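You operate a simulated robot arm through the tools that you are given. There is no shell and no other tool. Be economical: measure what you need, move in short steps, check, and stop when the job is done.

The job below is to be done with a simulated two-armed robot. You get a single attempt, and the scene is never put back.

TASK
Take the square yellow cover and put it on the clear end of the power bench. Take the square blue cover and leave it on the floor bay cell by the aisle. Put the brown cube on the shelf under the jig. Put the cream block marked "J-56" from the shelf of the sample bench on the shelf under the floor bench. Pick up the blue pot with one hand, pass it to the other hand and put it on the shelf of the sample bench. Put the eye wash bottle from the top of the sample bench on the film bed of the roll stand. Do these in any order. Set down upright: blue pot, eye wash bottle.

Only the result counts: the job must be done as asked and must still hold three seconds after the hand-in. Knocking over, shifting, dropping, spilling or breaking anything else fails it. Lids that push on must go on centred and level and be pressed home; caps that screw on are set level and turned clockwise until they are tight.

THE ROBOT
Two 7-joint arms with two-finger parallel grippers on one trunk, on a base that drives. Base frame: it is fixed to the floor where the robot stands at the start and does not move with it; the origin is under the middle of the robot, x ahead of it, y to its left, z up. Lengths are in cm, angles in degrees, forces in N, time in s.
The left shoulder is at the start at [5, 15.8, 105.8], the right one opposite. With the tool pointing down near the work surface each hand reaches from about 10 to 44 cm from the robot's upright axis, wherever it stands, measured 20 degrees to its own side. Places, roughly: blue pot (11x11x14 cm) [60, 230, 90]; brown cube (3x3x3 cm) [60, 140, 80]; clear end of the power bench (80x25 cm) [290, -174, 84]; cream block [75, 225, 25]; eye wash bottle [50, 250, 75]; film bed of the roll stand (17x13 cm) [-134, 18, 84]; floor bay cell by the aisle (31x21 cm) [342, 384, 36]; shelf of the sample bench [80, 240, 40]; shelf under the floor bench [360, 320, 30]; shelf under the jig [80, 20, 40]; square blue cover [50, 0, 75]; square yellow cover [50, 25, 75]. Payload 3.91 kg a hand.
Tool frame (each hand has its own): the origin (TCP) lies between the finger pads and is the grasp point; the fingertips stand 3 cm ahead of it; z points along the fingers, y is the line along which they close. The gripper opens to 11 cm. The fingers are 2 cm wide and 1 cm thick; the gripper's body (4.8 by 11.2 cm) begins 5.5 cm behind the TCP.
Orientation is that of the tool frame in the base frame, as a unit quaternion [w, x, y, z]. With the fingers straight down and closing along the base's y, the tool's x points along the base's -x, its y along +y and its z along -z.

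THE INTERFACE
- The arms move only by the tool step_arm. It takes "left_series", "right_series" or both (then of equal length, played together; a hand with none holds still); each is a list of rows, each a list of 7 numbers: the gripper command, from -1 (shut) to 1 (fully open), values between in proportion, then the shift along the tool's x, y, z in m, then the turn, a rotation vector about the tool's x, y, z in degrees. In form: [[gripper, x, y, z, ax, ay, az], ...]. A call has 1 to 10 rows; each row shifts and turns the commanded pose from where the row before left it, along the tool's axes as they then stand. Each row takes 0.2 s and may step no farther than 5 cm and 8.6 degrees from the row before; otherwise, or with a gripper value out of range, the whole call is refused. A pose out of reach is approached as far as the arm can. The call stops where the force on the tool passes 40 N (or 10 N more than at its start, if that is more) or the arm is blocked; 0.2 s more then pass. The fingers move at their own pace (about 15.3 cm/s each) and stop on an object; they squeeze with about 23 N. The grip force told is the motor's: it shows also when the fingers shut on nothing. Time passes only in rows, and 0.2 s behind the last, so rows that do not move let the fingers close. It gives the time, the measured TCP pose, the force on the tool (base axes), the opening and the grip force at its end, in the units of the frame above (readings bear some noise), with the torque about the TCP (base axes, N m) and any sound that the robot's microphone picked up, and new pictures: "pictures" is both (left out), scene, wrist or none (wrist: the cameras of the hands that moved).
- Cameras (640 x 400 px; columns grow to the right, rows downward): "scene" is now at [12.83, 0.21, 120.58]; the picture's right is [0.02, -1.00, 0.00], its down [-0.46, -0.01, -0.89] and it looks along [0.89, 0.02, -0.46] (base axes); focal length 244 px, centre (320, 200). "left" rides on the left gripper at [7.3, -1.7, -10.3] in its tool frame; the picture's right is [0.23, 0.97, 0.00], its down [-0.76, 0.18, -0.62] and it looks along [-0.61, 0.14, 0.78] (tool axes); focal length 222 px, centre (320, 200). "right" rides on the right gripper at [7.2, 1.7, -10.3] in its tool frame; the picture's right is [-0.23, 0.97, 0.00], its down [-0.76, -0.18, -0.62] and it looks along [-0.61, -0.14, 0.78] (tool axes); focal length 222 px, centre (320, 200). There is no depth. A picture from a camera that has moved, and an enlarged one, comes with that camera's place and axes in the base frame and with its lens.
- move_column(by): slides the trunk up (or, below 0, down) by that many cm; the arms and the scene camera ride with it, the base frame stays. It gives what a move gives, with no picture.
- base_move(legs): drives the robot by 1 to 6 legs, each [ahead, turn to the left] in cm and degrees, along the robot's own axes; the way and the turn of a leg run together, so that a leg with both is an arc; at most 150 cm and 180 degrees a leg. The arms and the cameras ride along, it lands a little off, and it stops where it bumps. It gives what a move gives, and a new picture of the scene camera.
- turn_head(pan, tilt): turns the head with the scene camera to pan (to the left, within 80 degrees either way) and tilt (down, from -29 to 69), counted from straight ahead of the robot. It gives what a move gives, and a new picture of the scene camera.
- inspect(camera, box): a new picture of the part [left, top, right, bottom] of that camera's present view, enlarged. No time passes.
- job_done(): hands the job in; it is judged then, once.

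Work in short steps. Places have to be worked out from the pictures, the camera data and where the tool is seen: move nearer, look again, correct. Check each grasp and each placing, and mend what went wrong. You have 196 turns and 260 pictures in all, those below and enlarged ones among them. Open the grippers and draw the arms clear of the work before you hand the job in, unless the task says otherwise.

The tools are called by a JSON object that holds its "method" and its "body". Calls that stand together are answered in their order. step_arm: Moves the arms, as the interface text tells. Its arguments: {"type":"object","properties":{"left_series":{"type":"array","items":{"type":"array","items":{"type":"number"}}},"right_series":{"type":"array","items":{"type":"array","items":{"type":"number"}}},"pictures":{"type":"string","enum":["both","scene","wrist","none"]}},"required":[]} The other tools are called the same way: move_column (by) slides the trunk up or down; base_move (legs) drives the base; turn_head (pan, tilt) turns the head that bears the scene camera; inspect (camera, box) takes an enlarged picture of a part of a camera's view; job_done () hands the job in.

At the start:

```text
t: 0.0
left_eef_pos: [40.85, 25.25, 111.41]
left_orientation: [0.0, -0.001, 1.0, 0.0]
left_contact_force: [0.7, 0.7, -1.0]
left_wrist_torque: [-0.04, 0.0, 0.0]
left_width: 11.01
left_finger_force: 0.0
right_eef_pos: [32.53, -10.44, 103.51]
right_orientation: [0.0, 0.0, 1.0, 0.002]
right_contact_force: [0.3, -0.7, 0.3]
right_wrist_torque: [0.03, 0.0, 0.0]
right_width: 11.0
right_finger_force: 0.0
trunk travel left (down, up): [-30.0, 18.2]
robot x, y, heading: [0.04, -0.1, -0.1]
head pan, tilt: [1.4, 27.6]
```

scene: 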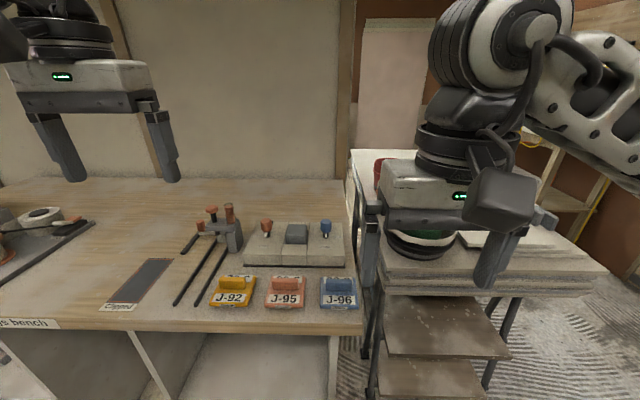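
right: 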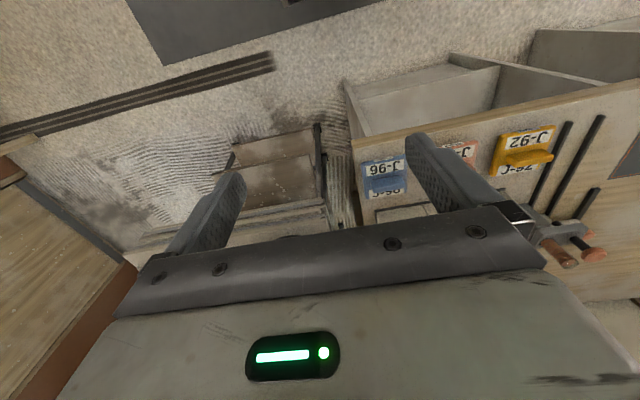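
left: 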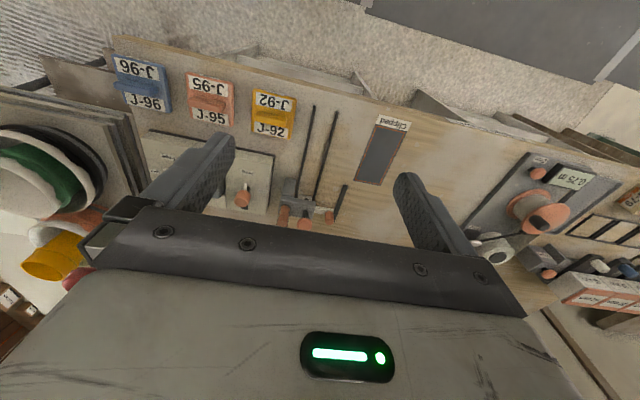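

The scene shows the jig bench with the three covers, yellow at about (53, 22) and blue at about (54, -3). I'll look left and right to learn the surroundings before driving.

{"method": "turn_head", "body": {"pan": 75, "tilt": 15}}

{"method": "turn_head", "body": {"pan": -70, "tilt": 15}}

{"method": "turn_head", "body": {"pan": 0, "tilt": 55}}

```text
t: 1.5
left_eef_pos: [40.82, 25.17, 111.49]
left_orientation: [0.0, -0.002, 1.0, 0.0]
left_contact_force: [0.0, 1.8, -0.9]
left_wrist_torque: [0.01, 0.01, 0.0]
left_width: 11.02
left_finger_force: 0.0
right_eef_pos: [32.57, -10.48, 103.48]
right_orientation: [0.0, -0.001, 1.0, 0.001]
right_contact_force: [-1.6, -0.7, -0.1]
right_wrist_torque: [0.01, -0.01, -0.03]
right_width: 11.0
right_finger_force: 0.1
trunk travel left (down, up): [-30.0, 18.2]
robot x, y, heading: [-0.14, -0.02, -0.0]
head pan, tilt: [75.0, 15.0]
camera scene: at [6.12, 9.01, 122.61], right [0.97, -0.26, 0.0], down [-0.07, -0.25, -0.97], along [0.25, 0.93, -0.26], focal length 244 px, centre (320, 200)
```

scene: 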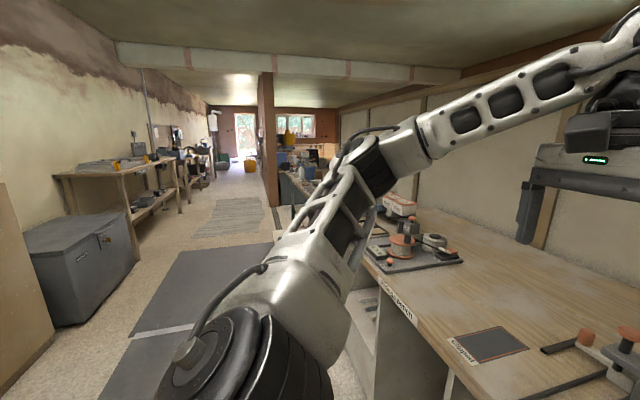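

```text
t: 3.8
left_eef_pos: [40.84, 25.18, 111.48]
left_orientation: [0.001, -0.001, 1.0, 0.0]
left_contact_force: [0.3, -0.5, -1.0]
left_wrist_torque: [0.01, 0.02, -0.03]
left_width: 11.01
left_finger_force: 0.0
right_eef_pos: [32.52, -10.51, 103.48]
right_orientation: [0.0, 0.0, 1.0, 0.001]
right_contact_force: [-0.5, -0.3, 0.1]
right_wrist_torque: [-0.01, 0.0, -0.01]
right_width: 11.0
right_finger_force: 0.0
trunk travel left (down, up): [-30.0, 18.2]
robot x, y, heading: [0.44, 0.05, 0.1]
head pan, tilt: [-70.0, 15.0]
camera scene: at [6.9, -8.79, 122.62], right [-0.94, -0.34, 0.0], down [-0.09, 0.24, -0.97], along [0.33, -0.91, -0.26], focal length 244 px, centre (320, 200)
```

scene: 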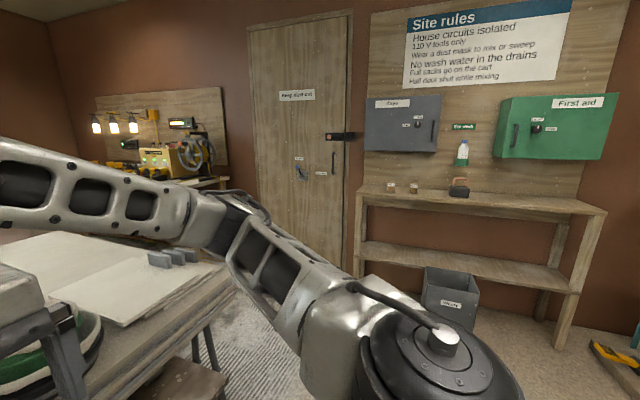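

```text
t: 5.2
left_eef_pos: [40.76, 25.22, 111.47]
left_orientation: [0.001, -0.001, 1.0, 0.0]
left_contact_force: [-0.9, -0.2, -0.6]
left_wrist_torque: [0.01, 0.02, 0.0]
left_width: 10.98
left_finger_force: 0.1
right_eef_pos: [32.54, -10.49, 103.43]
right_orientation: [0.0, 0.0, 1.0, 0.001]
right_contact_force: [0.3, 0.8, 0.1]
right_wrist_torque: [-0.03, 0.01, 0.01]
right_width: 10.98
right_finger_force: 0.1
trunk travel left (down, up): [-30.0, 18.2]
robot x, y, heading: [-0.25, -0.04, 0.1]
head pan, tilt: [0.0, 55.0]
camera scene: at [10.91, -0.02, 116.59], right [0.0, -1.0, 0.0], down [-0.82, 0.0, -0.57], along [0.57, 0.0, -0.82], focal length 244 px, centre (320, 200)
```

scene: 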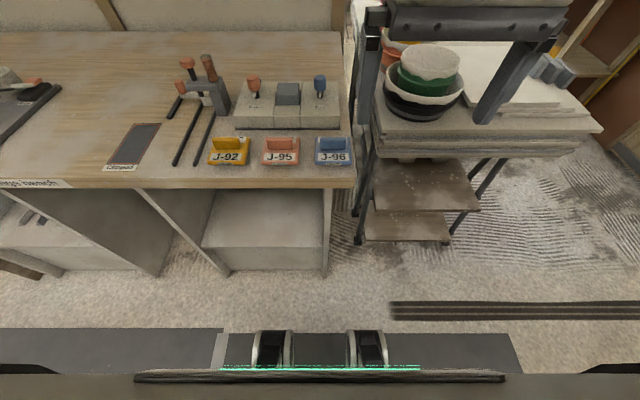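

A clear aisle runs along +y in front of the benches. I'll drive to the section near the brown cube at about y = 135 and face the bench.

{"method": "base_move", "body": {"legs": [[0, 90], [135, 0], [0, -90]]}}

{"method": "turn_head", "body": {"pan": 0, "tilt": 35}}

{"method": "turn_head", "body": {"pan": 60, "tilt": 25}}

```text
t: 19.6
left_eef_pos: [42.67, 160.54, 111.53]
left_orientation: [0.0, 0.003, 1.0, 0.0]
left_contact_force: [-0.3, -0.4, 0.2]
left_wrist_torque: [-0.02, 0.03, -0.03]
left_width: 10.98
left_finger_force: 0.0
right_eef_pos: [33.85, 124.93, 103.36]
right_orientation: [0.0, 0.005, 1.0, 0.0]
right_contact_force: [0.1, 0.7, -0.3]
right_wrist_torque: [-0.02, 0.01, -0.05]
right_width: 10.98
right_finger_force: 0.0
trunk travel left (down, up): [-30.0, 18.2]
robot x, y, heading: [1.36, 136.18, -0.4]
head pan, tilt: [0.0, 55.0]
camera scene: at [12.44, 135.56, 116.59], right [-0.01, -1.0, 0.0], down [-0.82, 0.01, -0.57], along [0.57, -0.01, -0.82], focal length 244 px, centre (320, 200)
```

scene: 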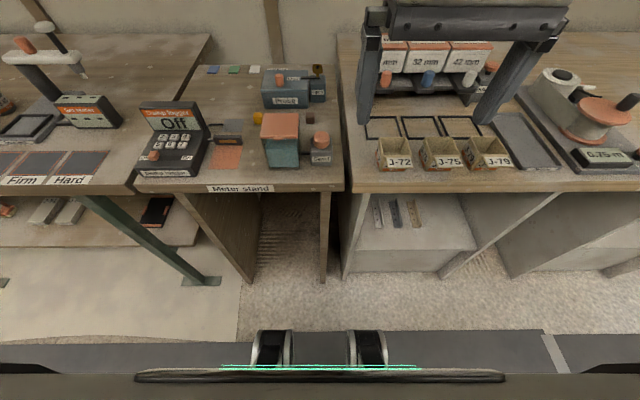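

```text
t: 20.4
left_eef_pos: [42.62, 160.44, 111.5]
left_orientation: [0.001, 0.004, 1.0, -0.001]
left_contact_force: [0.6, 0.3, 0.5]
left_wrist_torque: [0.03, -0.02, 0.01]
left_width: 11.0
left_finger_force: 0.1
right_eef_pos: [33.83, 124.9, 103.48]
right_orientation: [0.0, 0.006, 1.0, 0.001]
right_contact_force: [0.4, 0.3, 0.5]
right_wrist_torque: [0.03, 0.03, -0.02]
right_width: 11.01
right_finger_force: 0.1
trunk travel left (down, up): [-30.0, 18.2]
robot x, y, heading: [1.38, 135.59, -0.4]
head pan, tilt: [0.0, 35.0]
camera scene: at [14.04, 135.54, 119.41], right [-0.01, -1.0, 0.0], down [-0.57, 0.01, -0.82], along [0.82, -0.01, -0.57], focal length 244 px, centre (320, 200)
```

scene: 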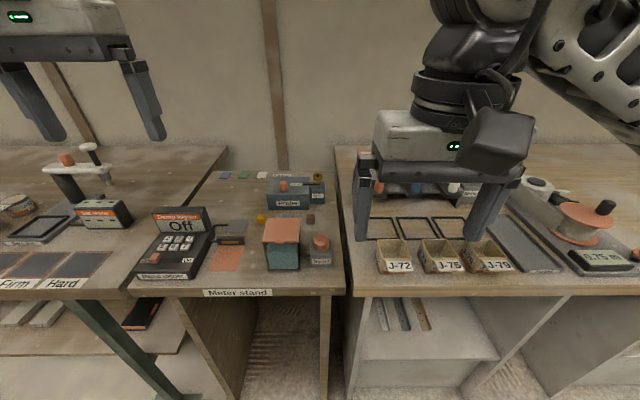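

```text
t: 21.7
left_eef_pos: [42.59, 160.43, 111.5]
left_orientation: [0.001, 0.005, 1.0, -0.001]
left_contact_force: [-0.2, -0.3, 0.1]
left_wrist_torque: [0.04, 0.0, -0.01]
left_width: 11.01
left_finger_force: 0.2
right_eef_pos: [33.93, 124.83, 103.46]
right_orientation: [0.001, 0.006, 1.0, 0.001]
right_contact_force: [-0.9, 0.1, -0.1]
right_wrist_torque: [-0.02, -0.02, -0.01]
right_width: 11.0
right_finger_force: 0.1
trunk travel left (down, up): [-30.0, 18.2]
robot x, y, heading: [1.51, 135.77, -0.7]
head pan, tilt: [60.0, 25.0]
camera scene: at [9.93, 143.56, 120.99], right [0.86, -0.51, 0.0], down [-0.22, -0.36, -0.91], along [0.46, 0.78, -0.42], focal length 244 px, centre (320, 200)
```

scene: 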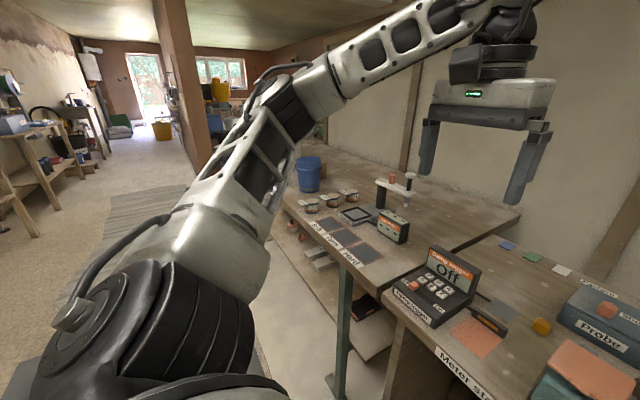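

The meter stand has several small items; I'll look straight ahead and enlarge to find the brown cube.

{"method": "turn_head", "body": {"pan": 5, "tilt": 40}}

{"method": "inspect", "body": {"camera": "scene", "box": [200, 100, 400, 260]}}

```text
t: 22.9
left_eef_pos: [42.61, 160.41, 111.44]
left_orientation: [0.001, 0.005, 1.0, 0.0]
left_contact_force: [0.1, 0.3, 0.7]
left_wrist_torque: [0.03, -0.03, -0.04]
left_width: 10.98
left_finger_force: 0.0
right_eef_pos: [33.87, 124.93, 103.47]
right_orientation: [0.0, 0.005, 1.0, 0.0]
right_contact_force: [0.6, 0.0, -0.5]
right_wrist_torque: [0.0, 0.05, -0.04]
right_width: 11.0
right_finger_force: 0.1
trunk travel left (down, up): [-30.0, 18.2]
robot x, y, heading: [1.47, 135.61, -0.5]
head pan, tilt: [5.0, 40.0]
camera scene: at [13.71, 136.3, 118.66], right [0.08, -1.0, 0.0], down [-0.64, -0.05, -0.77], along [0.76, 0.06, -0.64], focal length 244 px, centre (320, 200)
```

scene: 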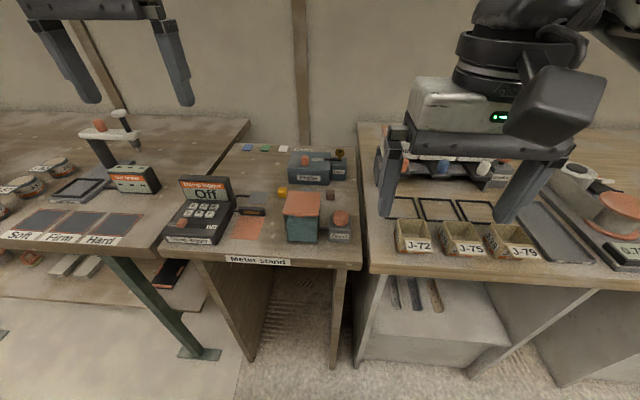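

```text
2.50 times, centred on (300, 180) of scene
camera zoom: at [13.71, 136.3, 118.66], right [0.08, -1.0, 0.0], down [-0.64, -0.05, -0.77], along [0.76, 0.06, -0.64], focal length 611 px, centre (370, 250)
```

zoom: 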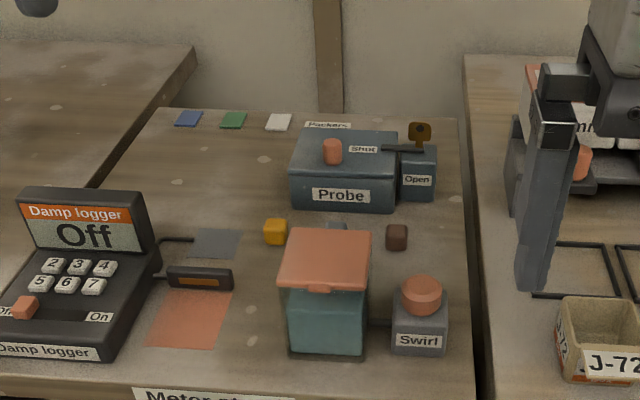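

The brown cube is on the meter stand, roughly (62, 137.5, 80), right of the chamber with the orange lid. I'll drive 18 cm nearer with the hands still high, then view it with the right wrist camera.

{"method": "base_move", "body": {"legs": [[18, 0]]}}

{"method": "inspect", "body": {"camera": "right", "box": [0, 0, 640, 400]}}

```text
t: 24.4
left_eef_pos: [58.25, 160.22, 111.42]
left_orientation: [0.0, 0.006, 1.0, 0.0]
left_contact_force: [-0.1, -0.1, 0.9]
left_wrist_torque: [-0.01, -0.01, -0.01]
left_width: 10.97
left_finger_force: 0.0
right_eef_pos: [49.49, 124.68, 103.73]
right_orientation: [0.0, 0.006, 1.0, 0.002]
right_contact_force: [1.0, 0.7, -0.2]
right_wrist_torque: [0.01, 0.07, -0.02]
right_width: 11.01
right_finger_force: 0.1
trunk travel left (down, up): [-30.0, 18.2]
robot x, y, heading: [17.45, 136.42, -0.5]
head pan, tilt: [5.0, 40.0]
camera scene: at [29.3, 137.0, 118.67], right [0.08, -1.0, 0.0], down [-0.64, -0.05, -0.77], along [0.76, 0.06, -0.64], focal length 244 px, centre (320, 200)
```

scene: 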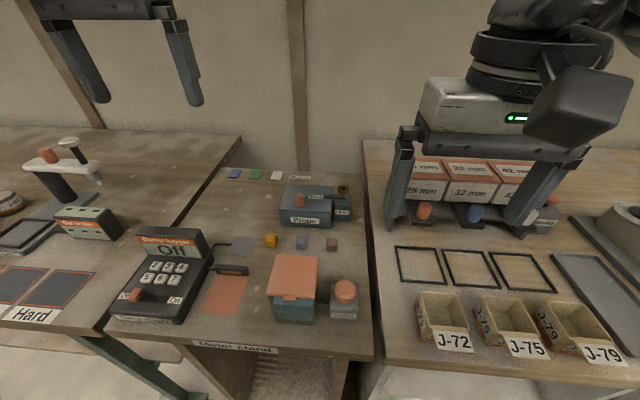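

```text
1.00 times, centred on (320, 200) of right (not enlarged: the box is as wide or as high as the picture)
camera zoom: at [42.26, 126.64, 113.85], right [0.24, 0.97, 0.0], down [0.76, -0.19, 0.62], along [0.61, -0.15, -0.78], focal length 222 px, centre (320, 200)
```

zoom: 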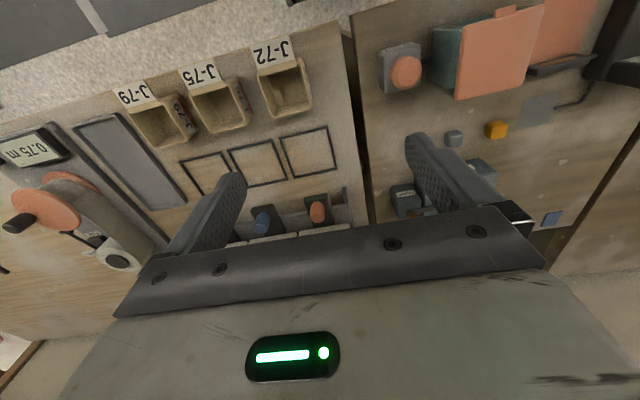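

Triangulating the two scene views gives the cube at about (61.7, 137.3, 79.8), with the stand top near 78.3. It is a bit far to reach, so I'll creep 6 cm ahead, then bring the right hand over it, high.

{"method": "base_move", "body": {"legs": [[6, 0]]}}

```text
t: 25.4
left_eef_pos: [58.27, 160.41, 111.45]
left_orientation: [0.001, 0.006, 1.0, 0.0]
left_contact_force: [-0.6, 0.2, 0.0]
left_wrist_torque: [0.02, -0.01, -0.01]
left_width: 11.01
left_finger_force: 0.1
right_eef_pos: [49.62, 124.84, 103.47]
right_orientation: [0.0, 0.006, 1.0, 0.001]
right_contact_force: [-1.0, 0.0, 1.1]
right_wrist_torque: [0.0, -0.02, 0.03]
right_width: 10.98
right_finger_force: 0.1
trunk travel left (down, up): [-30.0, 18.2]
robot x, y, heading: [17.19, 136.3, -0.1]
head pan, tilt: [5.0, 40.0]
camera scene: at [29.3, 137.24, 118.66], right [0.09, -1.0, 0.0], down [-0.64, -0.06, -0.77], along [0.76, 0.07, -0.64], focal length 244 px, centre (320, 200)
```

scene: 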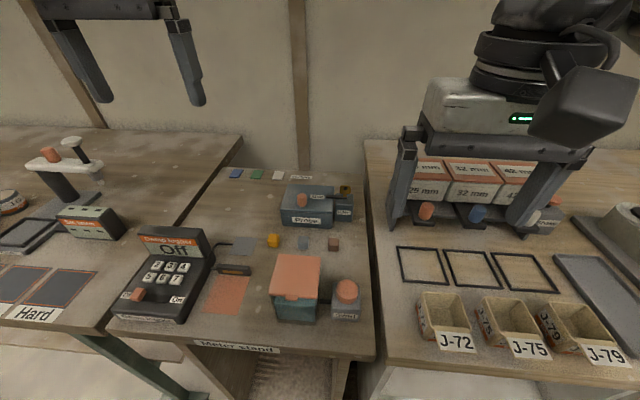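

The base is stopped by the bench at x ≈ 17.3. Turning left brings the right shoulder forward, so I'll back off 1 cm and turn 25° left, then extend the right hand above the cube.

{"method": "base_move", "body": {"legs": [[-1, 0], [0, 25]]}}

```text
t: 27.4
left_eef_pos: [43.28, 175.64, 111.53]
left_orientation: [0.0, -0.212, 0.977, 0.0]
left_contact_force: [0.3, 0.6, 0.6]
left_wrist_torque: [-0.03, 0.01, -0.03]
left_width: 10.98
left_finger_force: 0.0
right_eef_pos: [50.51, 139.72, 103.52]
right_orientation: [0.001, -0.212, 0.977, 0.001]
right_contact_force: [0.4, 0.3, 0.8]
right_wrist_torque: [0.01, 0.0, -0.02]
right_width: 10.98
right_finger_force: 0.1
trunk travel left (down, up): [-30.0, 18.2]
robot x, y, heading: [16.2, 136.4, 25.1]
head pan, tilt: [5.0, 40.0]
camera scene: at [26.8, 142.48, 118.66], right [0.5, -0.87, 0.0], down [-0.56, -0.32, -0.77], along [0.66, 0.38, -0.64], focal length 244 px, centre (320, 200)
```

scene: 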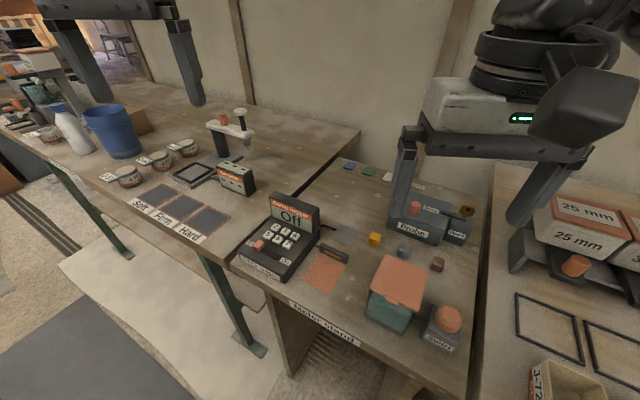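

The hand is yawed 25° with the robot, which keeps its camera off the chamber. I'll move the right hand to above the cube at z ≈ 95 with the fingers partly open (5 cm).

{"method": "step_arm", "body": {"right_series": [[-0.09, -0.03, -0.023, 0, 0, 0, 0], [-0.09, -0.03, -0.023, 0, 0, 0, 0], [-0.09, -0.031, -0.023, 0, 0, 0, 0], [-0.09, 0, 0, 0.04, 0, 0, 0], [-0.09, 0, 0, 0.045, 0, 0, 0], [-0.09, 0, 0, 0, 0, 0, 0]]}}

```text
t: 28.8
left_eef_pos: [43.29, 175.58, 111.45]
left_orientation: [0.0, -0.213, 0.977, 0.0]
left_contact_force: [-0.2, -0.3, -0.1]
left_wrist_torque: [-0.02, 0.01, 0.01]
left_width: 10.99
left_finger_force: 0.1
right_eef_pos: [61.46, 136.98, 94.92]
right_orientation: [0.001, -0.211, 0.977, 0.001]
right_contact_force: [0.7, 0.2, -0.1]
right_wrist_torque: [-0.04, 0.0, 0.01]
right_width: 5.02
right_finger_force: 0.0
trunk travel left (down, up): [-30.0, 18.2]
robot x, y, heading: [16.2, 136.69, 25.1]
head pan, tilt: [5.0, 40.0]
camera scene: at [26.82, 142.46, 118.66], right [0.5, -0.87, 0.0], down [-0.56, -0.32, -0.77], along [0.66, 0.38, -0.64], focal length 244 px, centre (320, 200)
camera right: at [54.2, 135.73, 105.27], right [-0.2, 0.98, 0.0], down [0.77, 0.15, 0.62], along [0.61, 0.12, -0.78], focal length 222 px, centre (320, 200)
```

scene: 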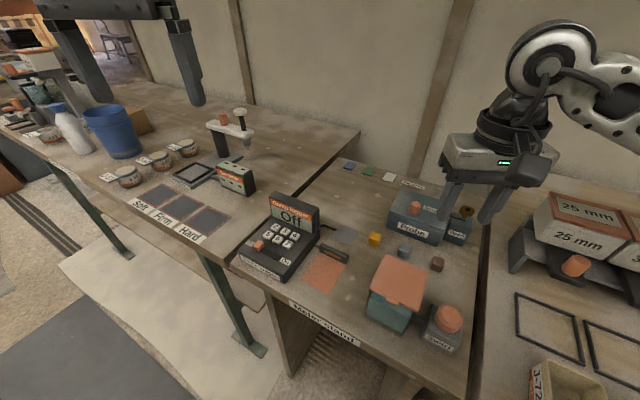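
right: 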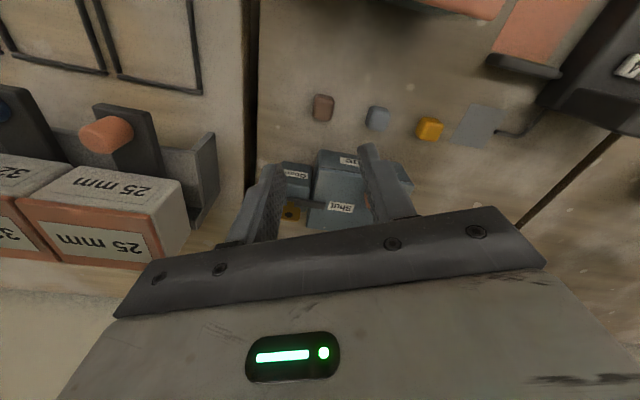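

The wrist view puts the cube at (61.3, 137.5), agreeing with the estimate. I'll shift 0.5 cm, descend to z ≈ 81.9 and close.

{"method": "step_arm", "body": {"right_series": [[-0.09, 0, 0.005, 0.03, 0, 0, 0], [-0.09, 0, 0, 0.04, 0, 0, 0], [-0.09, 0, 0, 0.04, 0, 0, 0], [-0.09, 0, 0, 0.02, 0, 0, 0], [-0.09, 0, 0, 0, 0, 0, 0], [-1, 0, 0, 0, 0, 0, 0], [-1, 0, 0, 0, 0, 0, 0]], "pictures": "wrist"}}

```text
t: 29.9
left_eef_pos: [43.12, 175.51, 111.54]
left_orientation: [0.001, -0.212, 0.977, 0.0]
left_contact_force: [-0.2, 0.2, -1.0]
left_wrist_torque: [-0.02, -0.02, 0.0]
left_width: 10.99
left_finger_force: 0.1
right_eef_pos: [61.21, 137.61, 83.03]
right_orientation: [0.004, -0.212, 0.977, 0.003]
right_contact_force: [-11.6, -5.4, 15.5]
right_wrist_torque: [-0.62, 0.27, -0.52]
right_width: 5.0
right_finger_force: 0.0
trunk travel left (down, up): [-30.0, 18.2]
robot x, y, heading: [16.37, 136.49, 25.2]
head pan, tilt: [5.0, 40.0]
stopped in row 5 (right hand): the force on the tool passed its limit at 48 N (the readings are from after the stop); the commanded pose is now the measured one
camera right: at [53.94, 136.19, 93.31], right [-0.2, 0.98, 0.0], down [0.76, 0.15, 0.63], along [0.62, 0.13, -0.78], focal length 222 px, centre (320, 200)
```

right: 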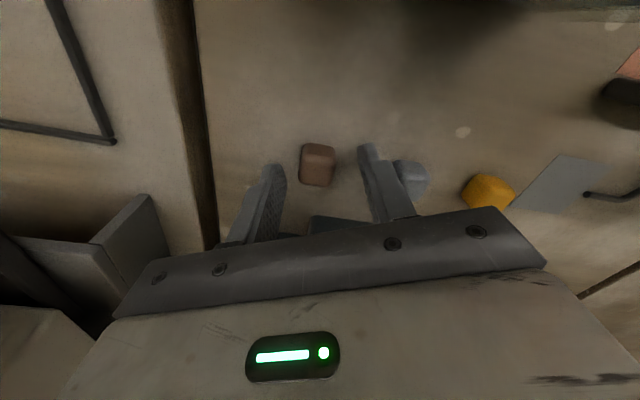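

The fingertips evidently met the stand top, so the top is at about z 79. The cube sits between the fingers, so I'll close here.

{"method": "step_arm", "body": {"right_series": [[-0.09, 0, 0, -0.002, 0, 0, 0], [-1, 0, 0, 0, 0, 0, 0], [-1, 0, 0, 0, 0, 0, 0], [-1, 0, 0, 0, 0, 0, 0]], "pictures": "wrist"}}

```text
t: 30.9
left_eef_pos: [43.33, 175.58, 111.51]
left_orientation: [0.0, -0.213, 0.977, 0.0]
left_contact_force: [-0.4, 0.4, -0.4]
left_wrist_torque: [0.0, 0.0, 0.05]
left_width: 11.01
left_finger_force: 0.1
right_eef_pos: [61.64, 137.73, 83.04]
right_orientation: [0.006, -0.21, 0.978, 0.003]
right_contact_force: [5.5, -1.9, 9.8]
right_wrist_torque: [-0.28, -0.13, 0.12]
right_width: 2.03
right_finger_force: 22.9
trunk travel left (down, up): [-30.0, 18.2]
robot x, y, heading: [16.12, 136.61, 24.9]
head pan, tilt: [5.0, 40.0]
camera right: at [54.17, 136.24, 93.29], right [-0.19, 0.98, 0.01], down [0.76, 0.15, 0.63], along [0.62, 0.13, -0.78], focal length 222 px, centre (320, 200)
```

right: 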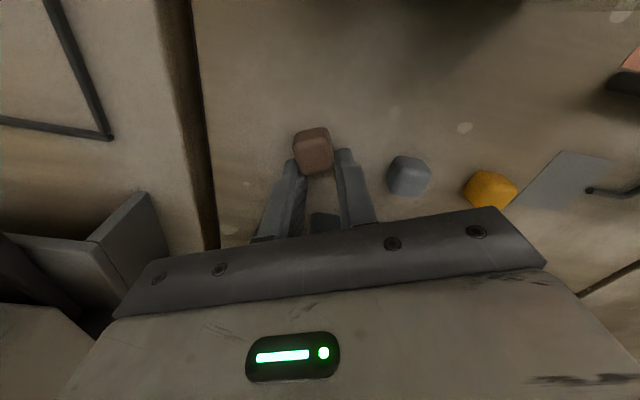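

The cube is pinched only at its far edge; it lies about 1.2 cm nearer the robot than the fingers. I'll open, shift back 1.2 cm and grip again.

{"method": "step_arm", "body": {"right_series": [[-0.09, 0, 0, 0, 0, 0, 0], [-0.09, 0, 0, 0, 0, 0, 0], [-0.09, 0.012, 0, 0, 0, 0, 0], [-0.09, 0, 0, 0.003, 0, 0, 0], [-1, 0, 0, 0, 0, 0, 0], [-1, 0, 0, 0, 0, 0, 0], [-1, 0, 0, 0, 0, 0, 0]], "pictures": "wrist"}}

```text
t: 32.5
left_eef_pos: [43.23, 175.49, 111.51]
left_orientation: [0.0, -0.212, 0.977, 0.0]
left_contact_force: [1.1, -0.4, -0.5]
left_wrist_torque: [-0.01, -0.04, 0.03]
left_width: 11.0
left_finger_force: 0.0
right_eef_pos: [60.47, 137.01, 83.0]
right_orientation: [0.006, -0.211, 0.978, 0.002]
right_contact_force: [-6.4, -4.9, 14.6]
right_wrist_torque: [-0.39, 0.22, -0.06]
right_width: 2.05
right_finger_force: 22.8
trunk travel left (down, up): [-30.0, 18.2]
robot x, y, heading: [16.13, 135.99, 25.1]
head pan, tilt: [5.0, 40.0]
stopped in row 7 (right hand): the force on the tool passed its limit at 40 N (the readings are from after the stop); the commanded pose is now the measured one
camera right: at [52.97, 135.64, 93.26], right [-0.19, 0.98, 0.01], down [0.76, 0.15, 0.63], along [0.62, 0.13, -0.77], focal length 222 px, centre (320, 200)
```

right: 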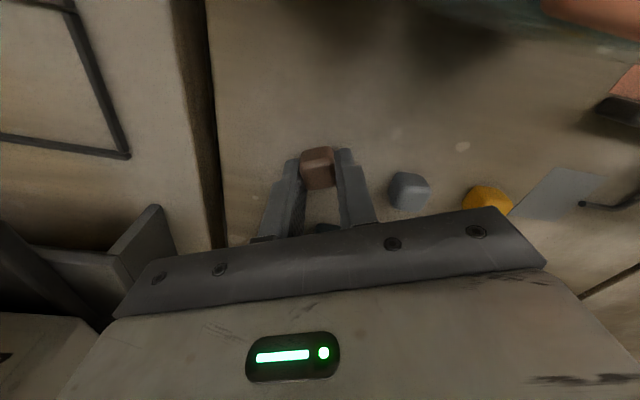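

The cube now sits squarely between the pads (about 2 cm wide). I'll lift and check.

{"method": "step_arm", "body": {"right_series": [[-1, 0, 0, -0.01, 0, 0, 0], [-1, 0, 0, -0.03, 0, 0, 0], [-1, 0, 0, -0.05, 0, 0, 0], [-1, 0, 0, -0.05, 0, 0, 0], [-1, 0, 0, -0.04, 0, 0, 0]], "pictures": "wrist"}}

```text
t: 33.7
left_eef_pos: [43.24, 175.55, 111.38]
left_orientation: [-0.001, -0.212, 0.977, 0.0]
left_contact_force: [-0.5, -0.2, -0.2]
left_wrist_torque: [0.0, 0.01, -0.03]
left_width: 11.01
left_finger_force: 0.0
right_eef_pos: [60.38, 136.84, 100.84]
right_orientation: [0.006, -0.209, 0.978, 0.003]
right_contact_force: [0.2, 0.6, 0.6]
right_wrist_torque: [0.02, -0.01, -0.01]
right_width: 2.05
right_finger_force: 22.3
trunk travel left (down, up): [-30.0, 18.2]
robot x, y, heading: [15.93, 136.35, 25.1]
head pan, tilt: [5.0, 40.0]
camera right: at [52.95, 135.52, 111.16], right [-0.19, 0.98, 0.0], down [0.76, 0.15, 0.63], along [0.62, 0.13, -0.77], focal length 222 px, centre (320, 200)
```

right: 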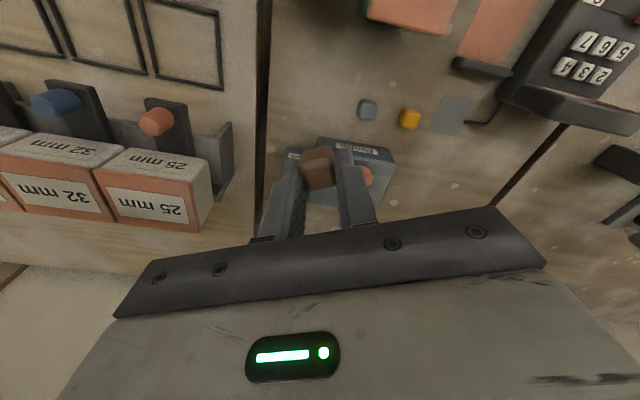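

The cube is held. I'll back out along the heading, turn to -y and drive to the jig bench, stopping in front at y ≈ 25.

{"method": "base_move", "body": {"legs": [[-25, 0], [0, -115], [100, 0], [0, 90]]}}

{"method": "turn_head", "body": {"pan": 0, "tilt": 58}}

```text
t: 49.0
left_eef_pos: [35.12, 50.04, 111.43]
left_orientation: [0.0, 0.0, 1.0, 0.0]
left_contact_force: [1.1, 0.1, 0.1]
left_wrist_torque: [0.0, 0.0, 0.01]
left_width: 11.01
left_finger_force: 0.1
right_eef_pos: [34.68, 7.76, 100.84]
right_orientation: [0.007, 0.002, 1.0, 0.001]
right_contact_force: [-0.9, 0.2, -0.5]
right_wrist_torque: [0.02, -0.02, -0.03]
right_width: 2.04
right_finger_force: 23.5
trunk travel left (down, up): [-30.0, 18.2]
robot x, y, heading: [-5.95, 25.89, 0.7]
head pan, tilt: [5.0, 40.0]
camera scene: at [6.33, 26.59, 118.66], right [0.1, -1.0, 0.0], down [-0.64, -0.06, -0.77], along [0.76, 0.07, -0.64], focal length 244 px, centre (320, 200)
```

scene: 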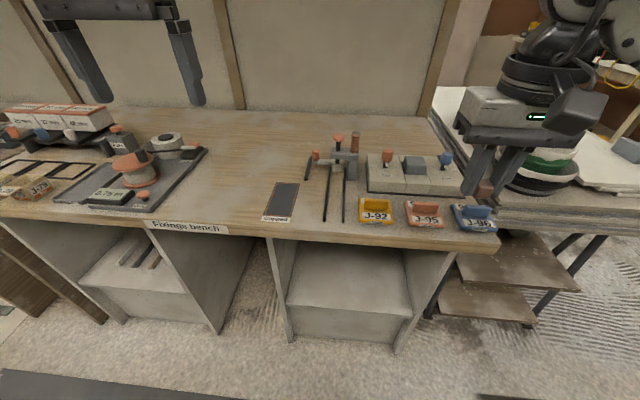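

```text
t: 49.8
left_eef_pos: [35.04, 50.01, 111.48]
left_orientation: [0.0, 0.001, 1.0, -0.001]
left_contact_force: [0.1, -0.6, -0.5]
left_wrist_torque: [-0.02, -0.02, 0.01]
left_width: 11.0
left_finger_force: 0.1
right_eef_pos: [34.59, 7.73, 100.83]
right_orientation: [0.007, 0.002, 1.0, 0.0]
right_contact_force: [0.0, -0.4, -0.7]
right_wrist_torque: [-0.01, -0.03, 0.0]
right_width: 2.05
right_finger_force: 23.2
trunk travel left (down, up): [-30.0, 18.2]
robot x, y, heading: [-5.79, 25.65, 1.1]
head pan, tilt: [0.0, 58.0]
camera scene: at [4.77, 25.82, 116.23], right [0.01, -1.0, 0.0], down [-0.85, -0.01, -0.53], along [0.53, 0.01, -0.85], focal length 244 px, centre (320, 200)
```

scene: 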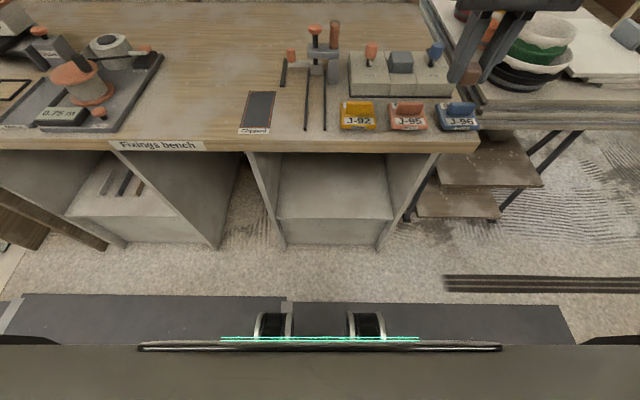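

The shelf under the jig is the box at z ≈ 31, front edge x ≈ 49, spanning y ≈ 0 to 41. I'll back away, lower the trunk, and tilt the right hand forward to reach in under the bench top.

{"method": "base_move", "body": {"legs": [[-14, 0]]}}

{"method": "move_column", "body": {"by": -30}}

{"method": "step_arm", "body": {"right_series": [[-1, 0, 0, 0, 0, -8, 0], [-1, 0, 0, 0, 0, -8, 0], [-1, 0, 0, 0, 0, -8, 0], [-1, 0, 0, 0, 0, -8, 0], [-1, 0, 0, 0, 0, -8, 0]]}}

```text
t: 51.1
left_eef_pos: [20.96, 50.0, 111.56]
left_orientation: [0.0, -0.001, 1.0, 0.0]
left_contact_force: [0.3, -0.1, 1.1]
left_wrist_torque: [0.02, -0.01, -0.01]
left_width: 10.97
left_finger_force: 0.1
right_eef_pos: [20.84, 7.74, 101.01]
right_orientation: [0.007, 0.0, 1.0, 0.001]
right_contact_force: [-0.3, 0.3, 0.0]
right_wrist_torque: [-0.01, -0.04, -0.05]
right_width: 2.02
right_finger_force: 22.9
trunk travel left (down, up): [-30.0, 18.2]
robot x, y, heading: [-19.62, 25.83, 0.6]
head pan, tilt: [0.0, 58.0]
camera scene: at [-9.16, 25.68, 116.23], right [0.01, -1.0, 0.0], down [-0.85, -0.01, -0.53], along [0.53, 0.01, -0.85], focal length 244 px, centre (320, 200)
```

scene: 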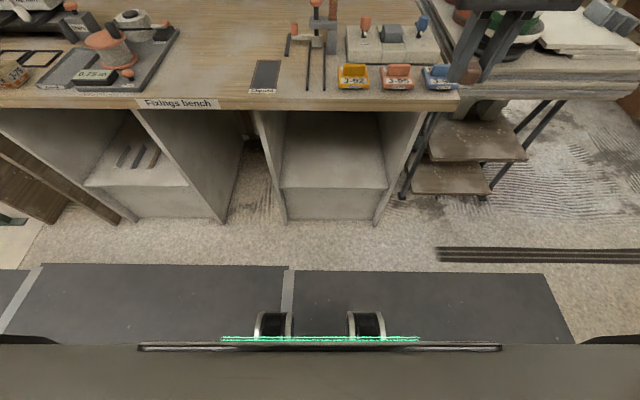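

```text
t: 54.1
left_eef_pos: [21.16, 49.87, 81.6]
left_orientation: [0.0, -0.001, 1.0, -0.001]
left_contact_force: [-0.2, -0.1, -0.1]
left_wrist_torque: [-0.03, 0.02, 0.01]
left_width: 10.99
left_finger_force: 0.1
right_eef_pos: [20.79, 7.71, 70.83]
right_orientation: [0.007, 0.0, 1.0, 0.002]
right_contact_force: [-0.1, -0.2, 0.3]
right_wrist_torque: [0.0, 0.01, 0.05]
right_width: 2.05
right_finger_force: 22.8
trunk travel left (down, up): [0.0, 48.2]
robot x, y, heading: [-19.75, 25.86, 0.8]
head pan, tilt: [0.0, 58.0]
```

```text
t: 55.3
left_eef_pos: [21.13, 49.9, 81.45]
left_orientation: [0.0, -0.002, 1.0, -0.001]
left_contact_force: [-0.7, -0.4, -0.2]
left_wrist_torque: [-0.02, -0.01, 0.03]
left_width: 11.01
left_finger_force: 0.1
right_eef_pos: [20.92, 7.72, 70.87]
right_orientation: [0.35, 0.002, 0.937, 0.001]
right_contact_force: [0.1, 0.9, 0.0]
right_wrist_torque: [0.0, 0.01, 0.01]
right_width: 2.05
right_finger_force: 23.0
trunk travel left (down, up): [0.0, 48.2]
robot x, y, heading: [-19.66, 25.2, 0.7]
head pan, tilt: [0.0, 58.0]
camera scene: at [-9.12, 25.68, 86.22], right [0.01, -1.0, 0.0], down [-0.85, -0.01, -0.53], along [0.53, 0.01, -0.85], focal length 244 px, centre (320, 200)
camera right: at [8.59, 9.52, 73.97], right [0.17, 0.97, 0.15], down [0.17, -0.18, 0.97], along [0.97, -0.14, -0.19], focal length 222 px, centre (320, 200)
```

scene: 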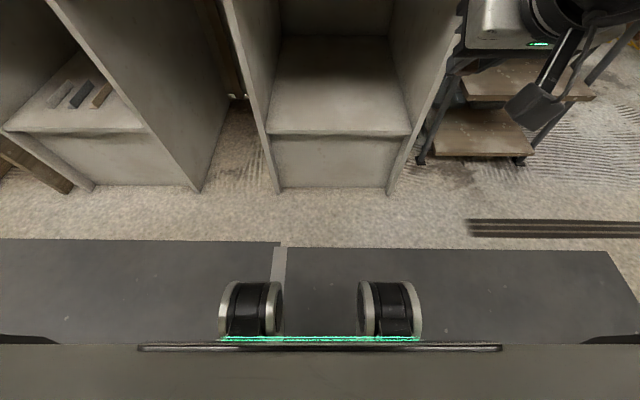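
right: 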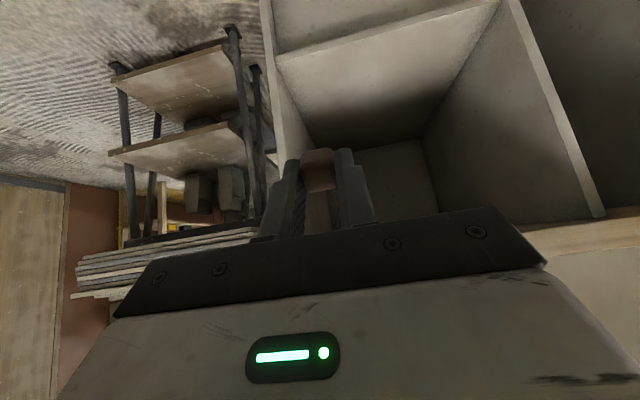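

The shelf top is at z ≈ 30.5 with its front edge at x ≈ 50. I'll lower the right hand to z ≈ 38 outside the bay, then drive it in.

{"method": "step_arm", "body": {"right_series": [[-1, 0.0303, 0.007, 0.0361, 0, 0, 0], [-1, 0.0303, 0.007, 0.0361, 0, 0, 0], [-1, 0.0303, 0.007, 0.0361, 0, 0, 0], [-1, 0.0303, 0.007, 0.0361, 0, 0, 0], [-1, 0.0303, 0.007, 0.0361, 0, 0, 0], [-1, 0.0303, 0.007, 0.0361, 0, 0, 0], [-1, 0.0303, 0.007, 0.0361, 0, 0, 0], [-1, 0, 0, 0, 0, 0, 0]]}}

```text
t: 57.0
left_eef_pos: [21.07, 49.91, 81.6]
left_orientation: [-0.001, -0.001, 1.0, 0.001]
left_contact_force: [0.2, 0.0, 0.2]
left_wrist_torque: [-0.02, -0.02, 0.02]
left_width: 11.01
left_finger_force: 0.1
right_eef_pos: [22.67, 16.77, 41.44]
right_orientation: [0.369, 0.024, 0.927, 0.06]
right_contact_force: [-2.1, -18.0, 41.3]
right_wrist_torque: [0.68, 5.82, 2.55]
right_width: 2.03
right_finger_force: 23.0
trunk travel left (down, up): [0.0, 48.2]
robot x, y, heading: [-19.61, 25.7, 0.6]
head pan, tilt: [0.0, 58.0]
stopped in row 8 (right hand): the force on the tool passed its limit at 129 N (the readings are from after the stop); the commanded pose is now the measured one
camera scene: at [-9.22, 25.68, 86.33], right [0.01, -1.0, 0.0], down [-0.85, -0.01, -0.53], along [0.53, 0.01, -0.85], focal length 244 px, centre (320, 200)
camera right: at [10.37, 18.27, 44.13], right [0.16, 0.95, 0.28], down [0.12, -0.3, 0.95], along [0.98, -0.12, -0.17], focal length 222 px, centre (320, 200)
```

scene: 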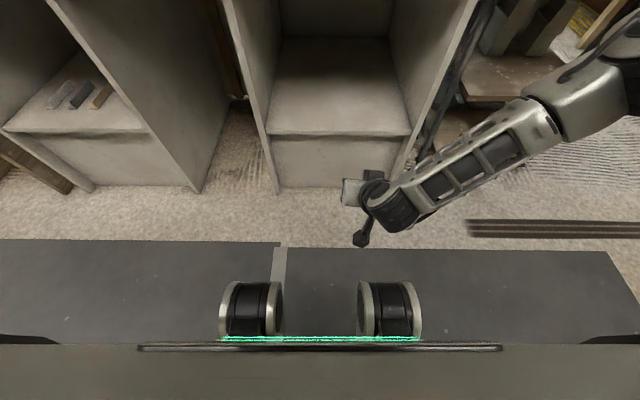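
right: 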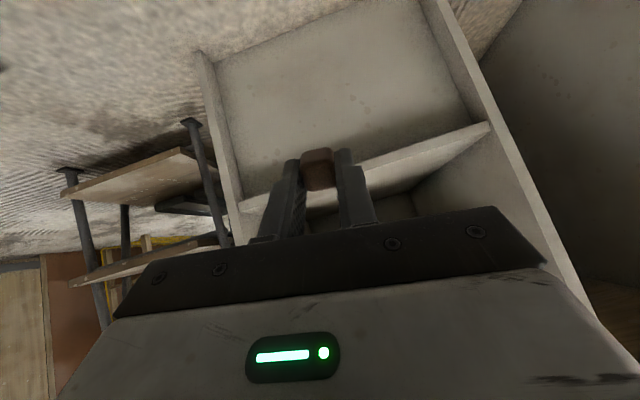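

The hand seems to have hit the robot's own base. I'll move it up and forward, away from the base.

{"method": "step_arm", "body": {"right_series": [[-1, -0.0193, 0, -0.023, 0, 0, 0], [-1, -0.0306, 0, 0.0257, 0, 0, 0], [-1, -0.0306, 0, 0.0257, 0, 0, 0], [-1, -0.0306, 0, 0.0257, 0, 0, 0]]}}

```text
t: 58.0
left_eef_pos: [21.09, 49.88, 81.42]
left_orientation: [-0.001, -0.001, 1.0, 0.0]
left_contact_force: [0.4, -0.1, -0.3]
left_wrist_torque: [-0.01, -0.02, 0.01]
left_width: 11.0
left_finger_force: 0.0
right_eef_pos: [34.47, 16.17, 44.69]
right_orientation: [0.367, 0.024, 0.928, 0.058]
right_contact_force: [0.4, 0.2, 0.2]
right_wrist_torque: [-0.03, 0.0, 0.01]
right_width: 2.02
right_finger_force: 23.1
trunk travel left (down, up): [0.0, 48.2]
robot x, y, heading: [-19.68, 25.5, 0.5]
head pan, tilt: [0.0, 58.0]
camera scene: at [-9.11, 25.69, 86.22], right [0.01, -1.0, 0.0], down [-0.85, -0.01, -0.53], along [0.53, 0.01, -0.85], focal length 244 px, centre (320, 200)
camera right: at [22.09, 17.7, 47.47], right [0.17, 0.95, 0.28], down [0.13, -0.3, 0.95], along [0.98, -0.12, -0.17], focal length 222 px, centre (320, 200)
```

scene: 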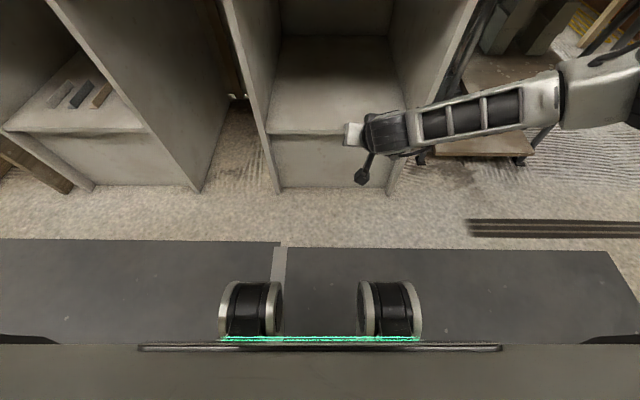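
right: 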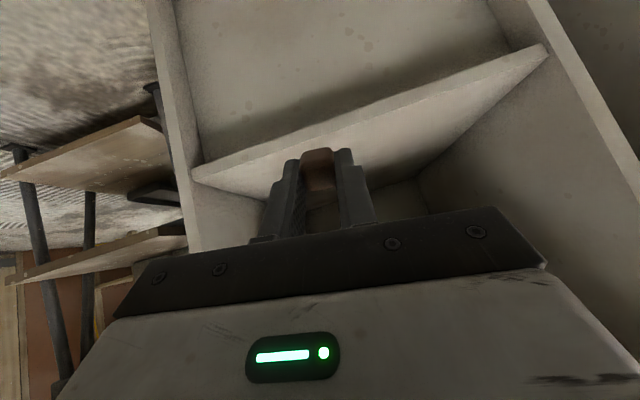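

The elbow is far out to the right. I'll extend the hand farther forward so the arm straightens before entering the bay.

{"method": "step_arm", "body": {"right_series": [[-1, -0.03, -0.01, 0.03, 0, 0, 0], [-1, -0.03, -0.01, 0.03, 0, 0, 0], [-1, -0.03, -0.01, 0.03, 0, 0, 0]]}}

```text
t: 58.8
left_eef_pos: [21.2, 49.9, 81.39]
left_orientation: [0.0, -0.001, 1.0, 0.0]
left_contact_force: [0.4, -0.2, 0.6]
left_wrist_torque: [0.03, -0.01, 0.01]
left_width: 10.98
left_finger_force: 0.0
right_eef_pos: [47.37, 13.44, 43.79]
right_orientation: [0.367, 0.023, 0.928, 0.06]
right_contact_force: [0.3, -0.4, 0.3]
right_wrist_torque: [0.0, 0.02, -0.01]
right_width: 2.04
right_finger_force: 23.0
trunk travel left (down, up): [0.0, 48.2]
robot x, y, heading: [-19.53, 25.5, 0.8]
head pan, tilt: [0.0, 58.0]
camera scene: at [-9.11, 25.68, 86.22], right [0.01, -1.0, 0.0], down [-0.85, -0.01, -0.53], along [0.53, 0.01, -0.85], focal length 244 px, centre (320, 200)
camera right: at [34.92, 14.84, 46.66], right [0.17, 0.95, 0.28], down [0.13, -0.3, 0.94], along [0.98, -0.12, -0.17], focal length 222 px, centre (320, 200)
```

scene: 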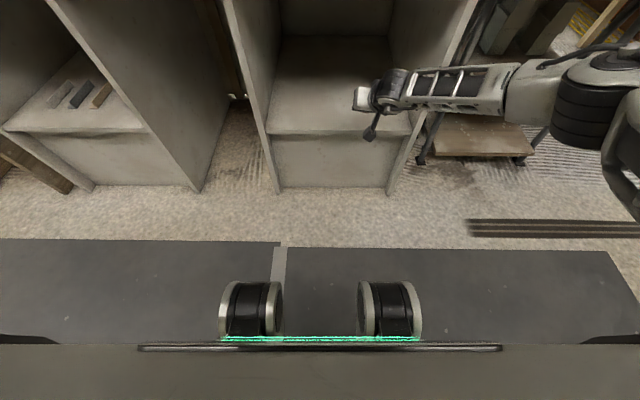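
right: 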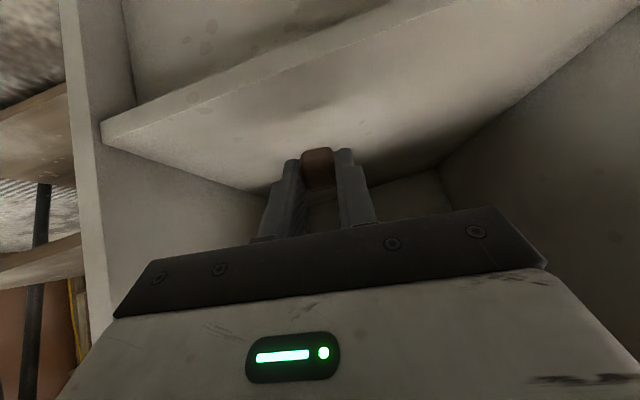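

The forearm comes in diagonally and would catch the right side panel. I'll raise and retract the left hand, back out, and re-approach from the left with the robot turned 25° right so the forearm enters straight.

{"method": "step_arm", "body": {"left_series": [[1, 0.02, 0, -0.04, 0, 0, 0], [1, 0.02, 0, -0.04, 0, 0, 0], [1, 0.02, 0, -0.04, 0, 0, 0], [1, 0.02, 0, -0.04, 0, 0, 0], [1, 0.02, 0, -0.02, 0, 0, 0]], "pictures": "none"}}

{"method": "base_move", "body": {"legs": [[-15, 0], [0, 90], [42.5, 0], [0, -115]]}}

```text
t: 60.0
left_eef_pos: [13.12, 48.61, 96.7]
left_orientation: [0.0, -0.001, 1.0, -0.001]
left_contact_force: [-1.0, -0.1, 0.4]
left_wrist_torque: [0.01, -0.02, 0.0]
left_width: 10.99
left_finger_force: 0.0
left hand out of reach, approached as far as the arm can: row 4, 5
right_eef_pos: [47.44, 13.4, 43.92]
right_orientation: [0.368, 0.023, 0.928, 0.058]
right_contact_force: [-0.9, 0.2, -0.4]
right_wrist_torque: [0.03, -0.01, -0.01]
right_width: 2.06
right_finger_force: 23.2
trunk travel left (down, up): [0.0, 48.2]
robot x, y, heading: [-20.29, 25.72, 0.8]
head pan, tilt: [0.0, 58.0]
```

```text
t: 72.2
left_eef_pos: [4.5, 75.5, 96.68]
left_orientation: [0.0, 0.211, 0.977, 0.0]
left_contact_force: [0.3, 0.1, -0.1]
left_wrist_torque: [0.0, 0.0, 0.01]
left_width: 10.98
left_finger_force: 0.0
right_eef_pos: [20.96, 29.27, 43.87]
right_orientation: [0.372, 0.219, 0.902, -0.02]
right_contact_force: [0.1, 0.2, -0.5]
right_wrist_torque: [0.0, -0.02, 0.02]
right_width: 2.06
right_finger_force: 22.4
trunk travel left (down, up): [0.0, 48.2]
robot x, y, heading: [-34.97, 67.86, -23.6]
head pan, tilt: [0.0, 58.0]
camera scene: at [-25.34, 63.63, 86.22], right [-0.4, -0.92, 0.0], down [-0.78, 0.34, -0.53], along [0.49, -0.21, -0.85], focal length 244 px, centre (320, 200)
```

scene: 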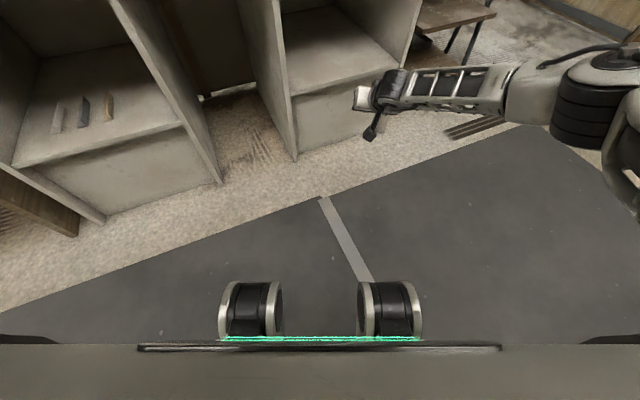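

The forearm now lines up with the bay. I'll drive 38 cm ahead so the hand enters above the shelf.

{"method": "base_move", "body": {"legs": [[38, 0]]}}

{"method": "inspect", "body": {"camera": "right", "box": [0, 0, 640, 400]}}

```text
t: 74.6
left_eef_pos: [39.55, 60.1, 96.62]
left_orientation: [0.0, 0.21, 0.978, -0.001]
left_contact_force: [-0.3, -0.6, 0.4]
left_wrist_torque: [0.02, -0.02, 0.01]
left_width: 11.0
left_finger_force: 0.0
right_eef_pos: [55.95, 13.75, 43.91]
right_orientation: [0.372, 0.219, 0.902, -0.021]
right_contact_force: [0.2, -0.3, 0.1]
right_wrist_torque: [0.0, -0.03, -0.02]
right_width: 2.03
right_finger_force: 23.3
trunk travel left (down, up): [0.0, 48.2]
robot x, y, heading: [-0.14, 52.66, -23.7]
head pan, tilt: [0.0, 58.0]
camera scene: at [9.63, 48.28, 86.22], right [-0.4, -0.92, 0.0], down [-0.78, 0.34, -0.53], along [0.49, -0.21, -0.85], focal length 244 px, centre (320, 200)
```

scene: 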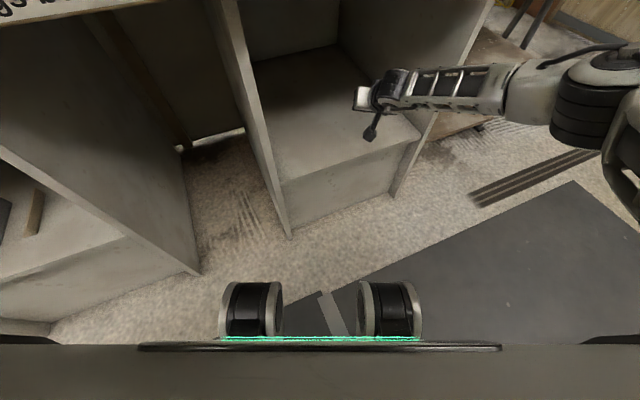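

```text
1.00 times, centred on (320, 200) of right (not enlarged: the box is as wide or as high as the picture)
camera zoom: at [45.22, 20.33, 46.68], right [0.54, 0.79, 0.28], down [-0.01, -0.33, 0.95], along [0.84, -0.51, -0.17], focal length 222 px, centre (320, 200)
```

zoom: 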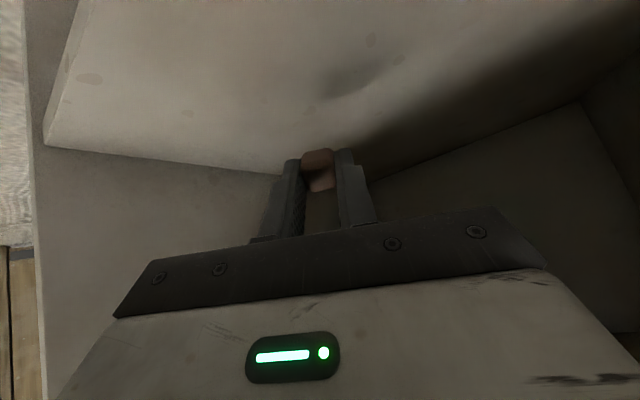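

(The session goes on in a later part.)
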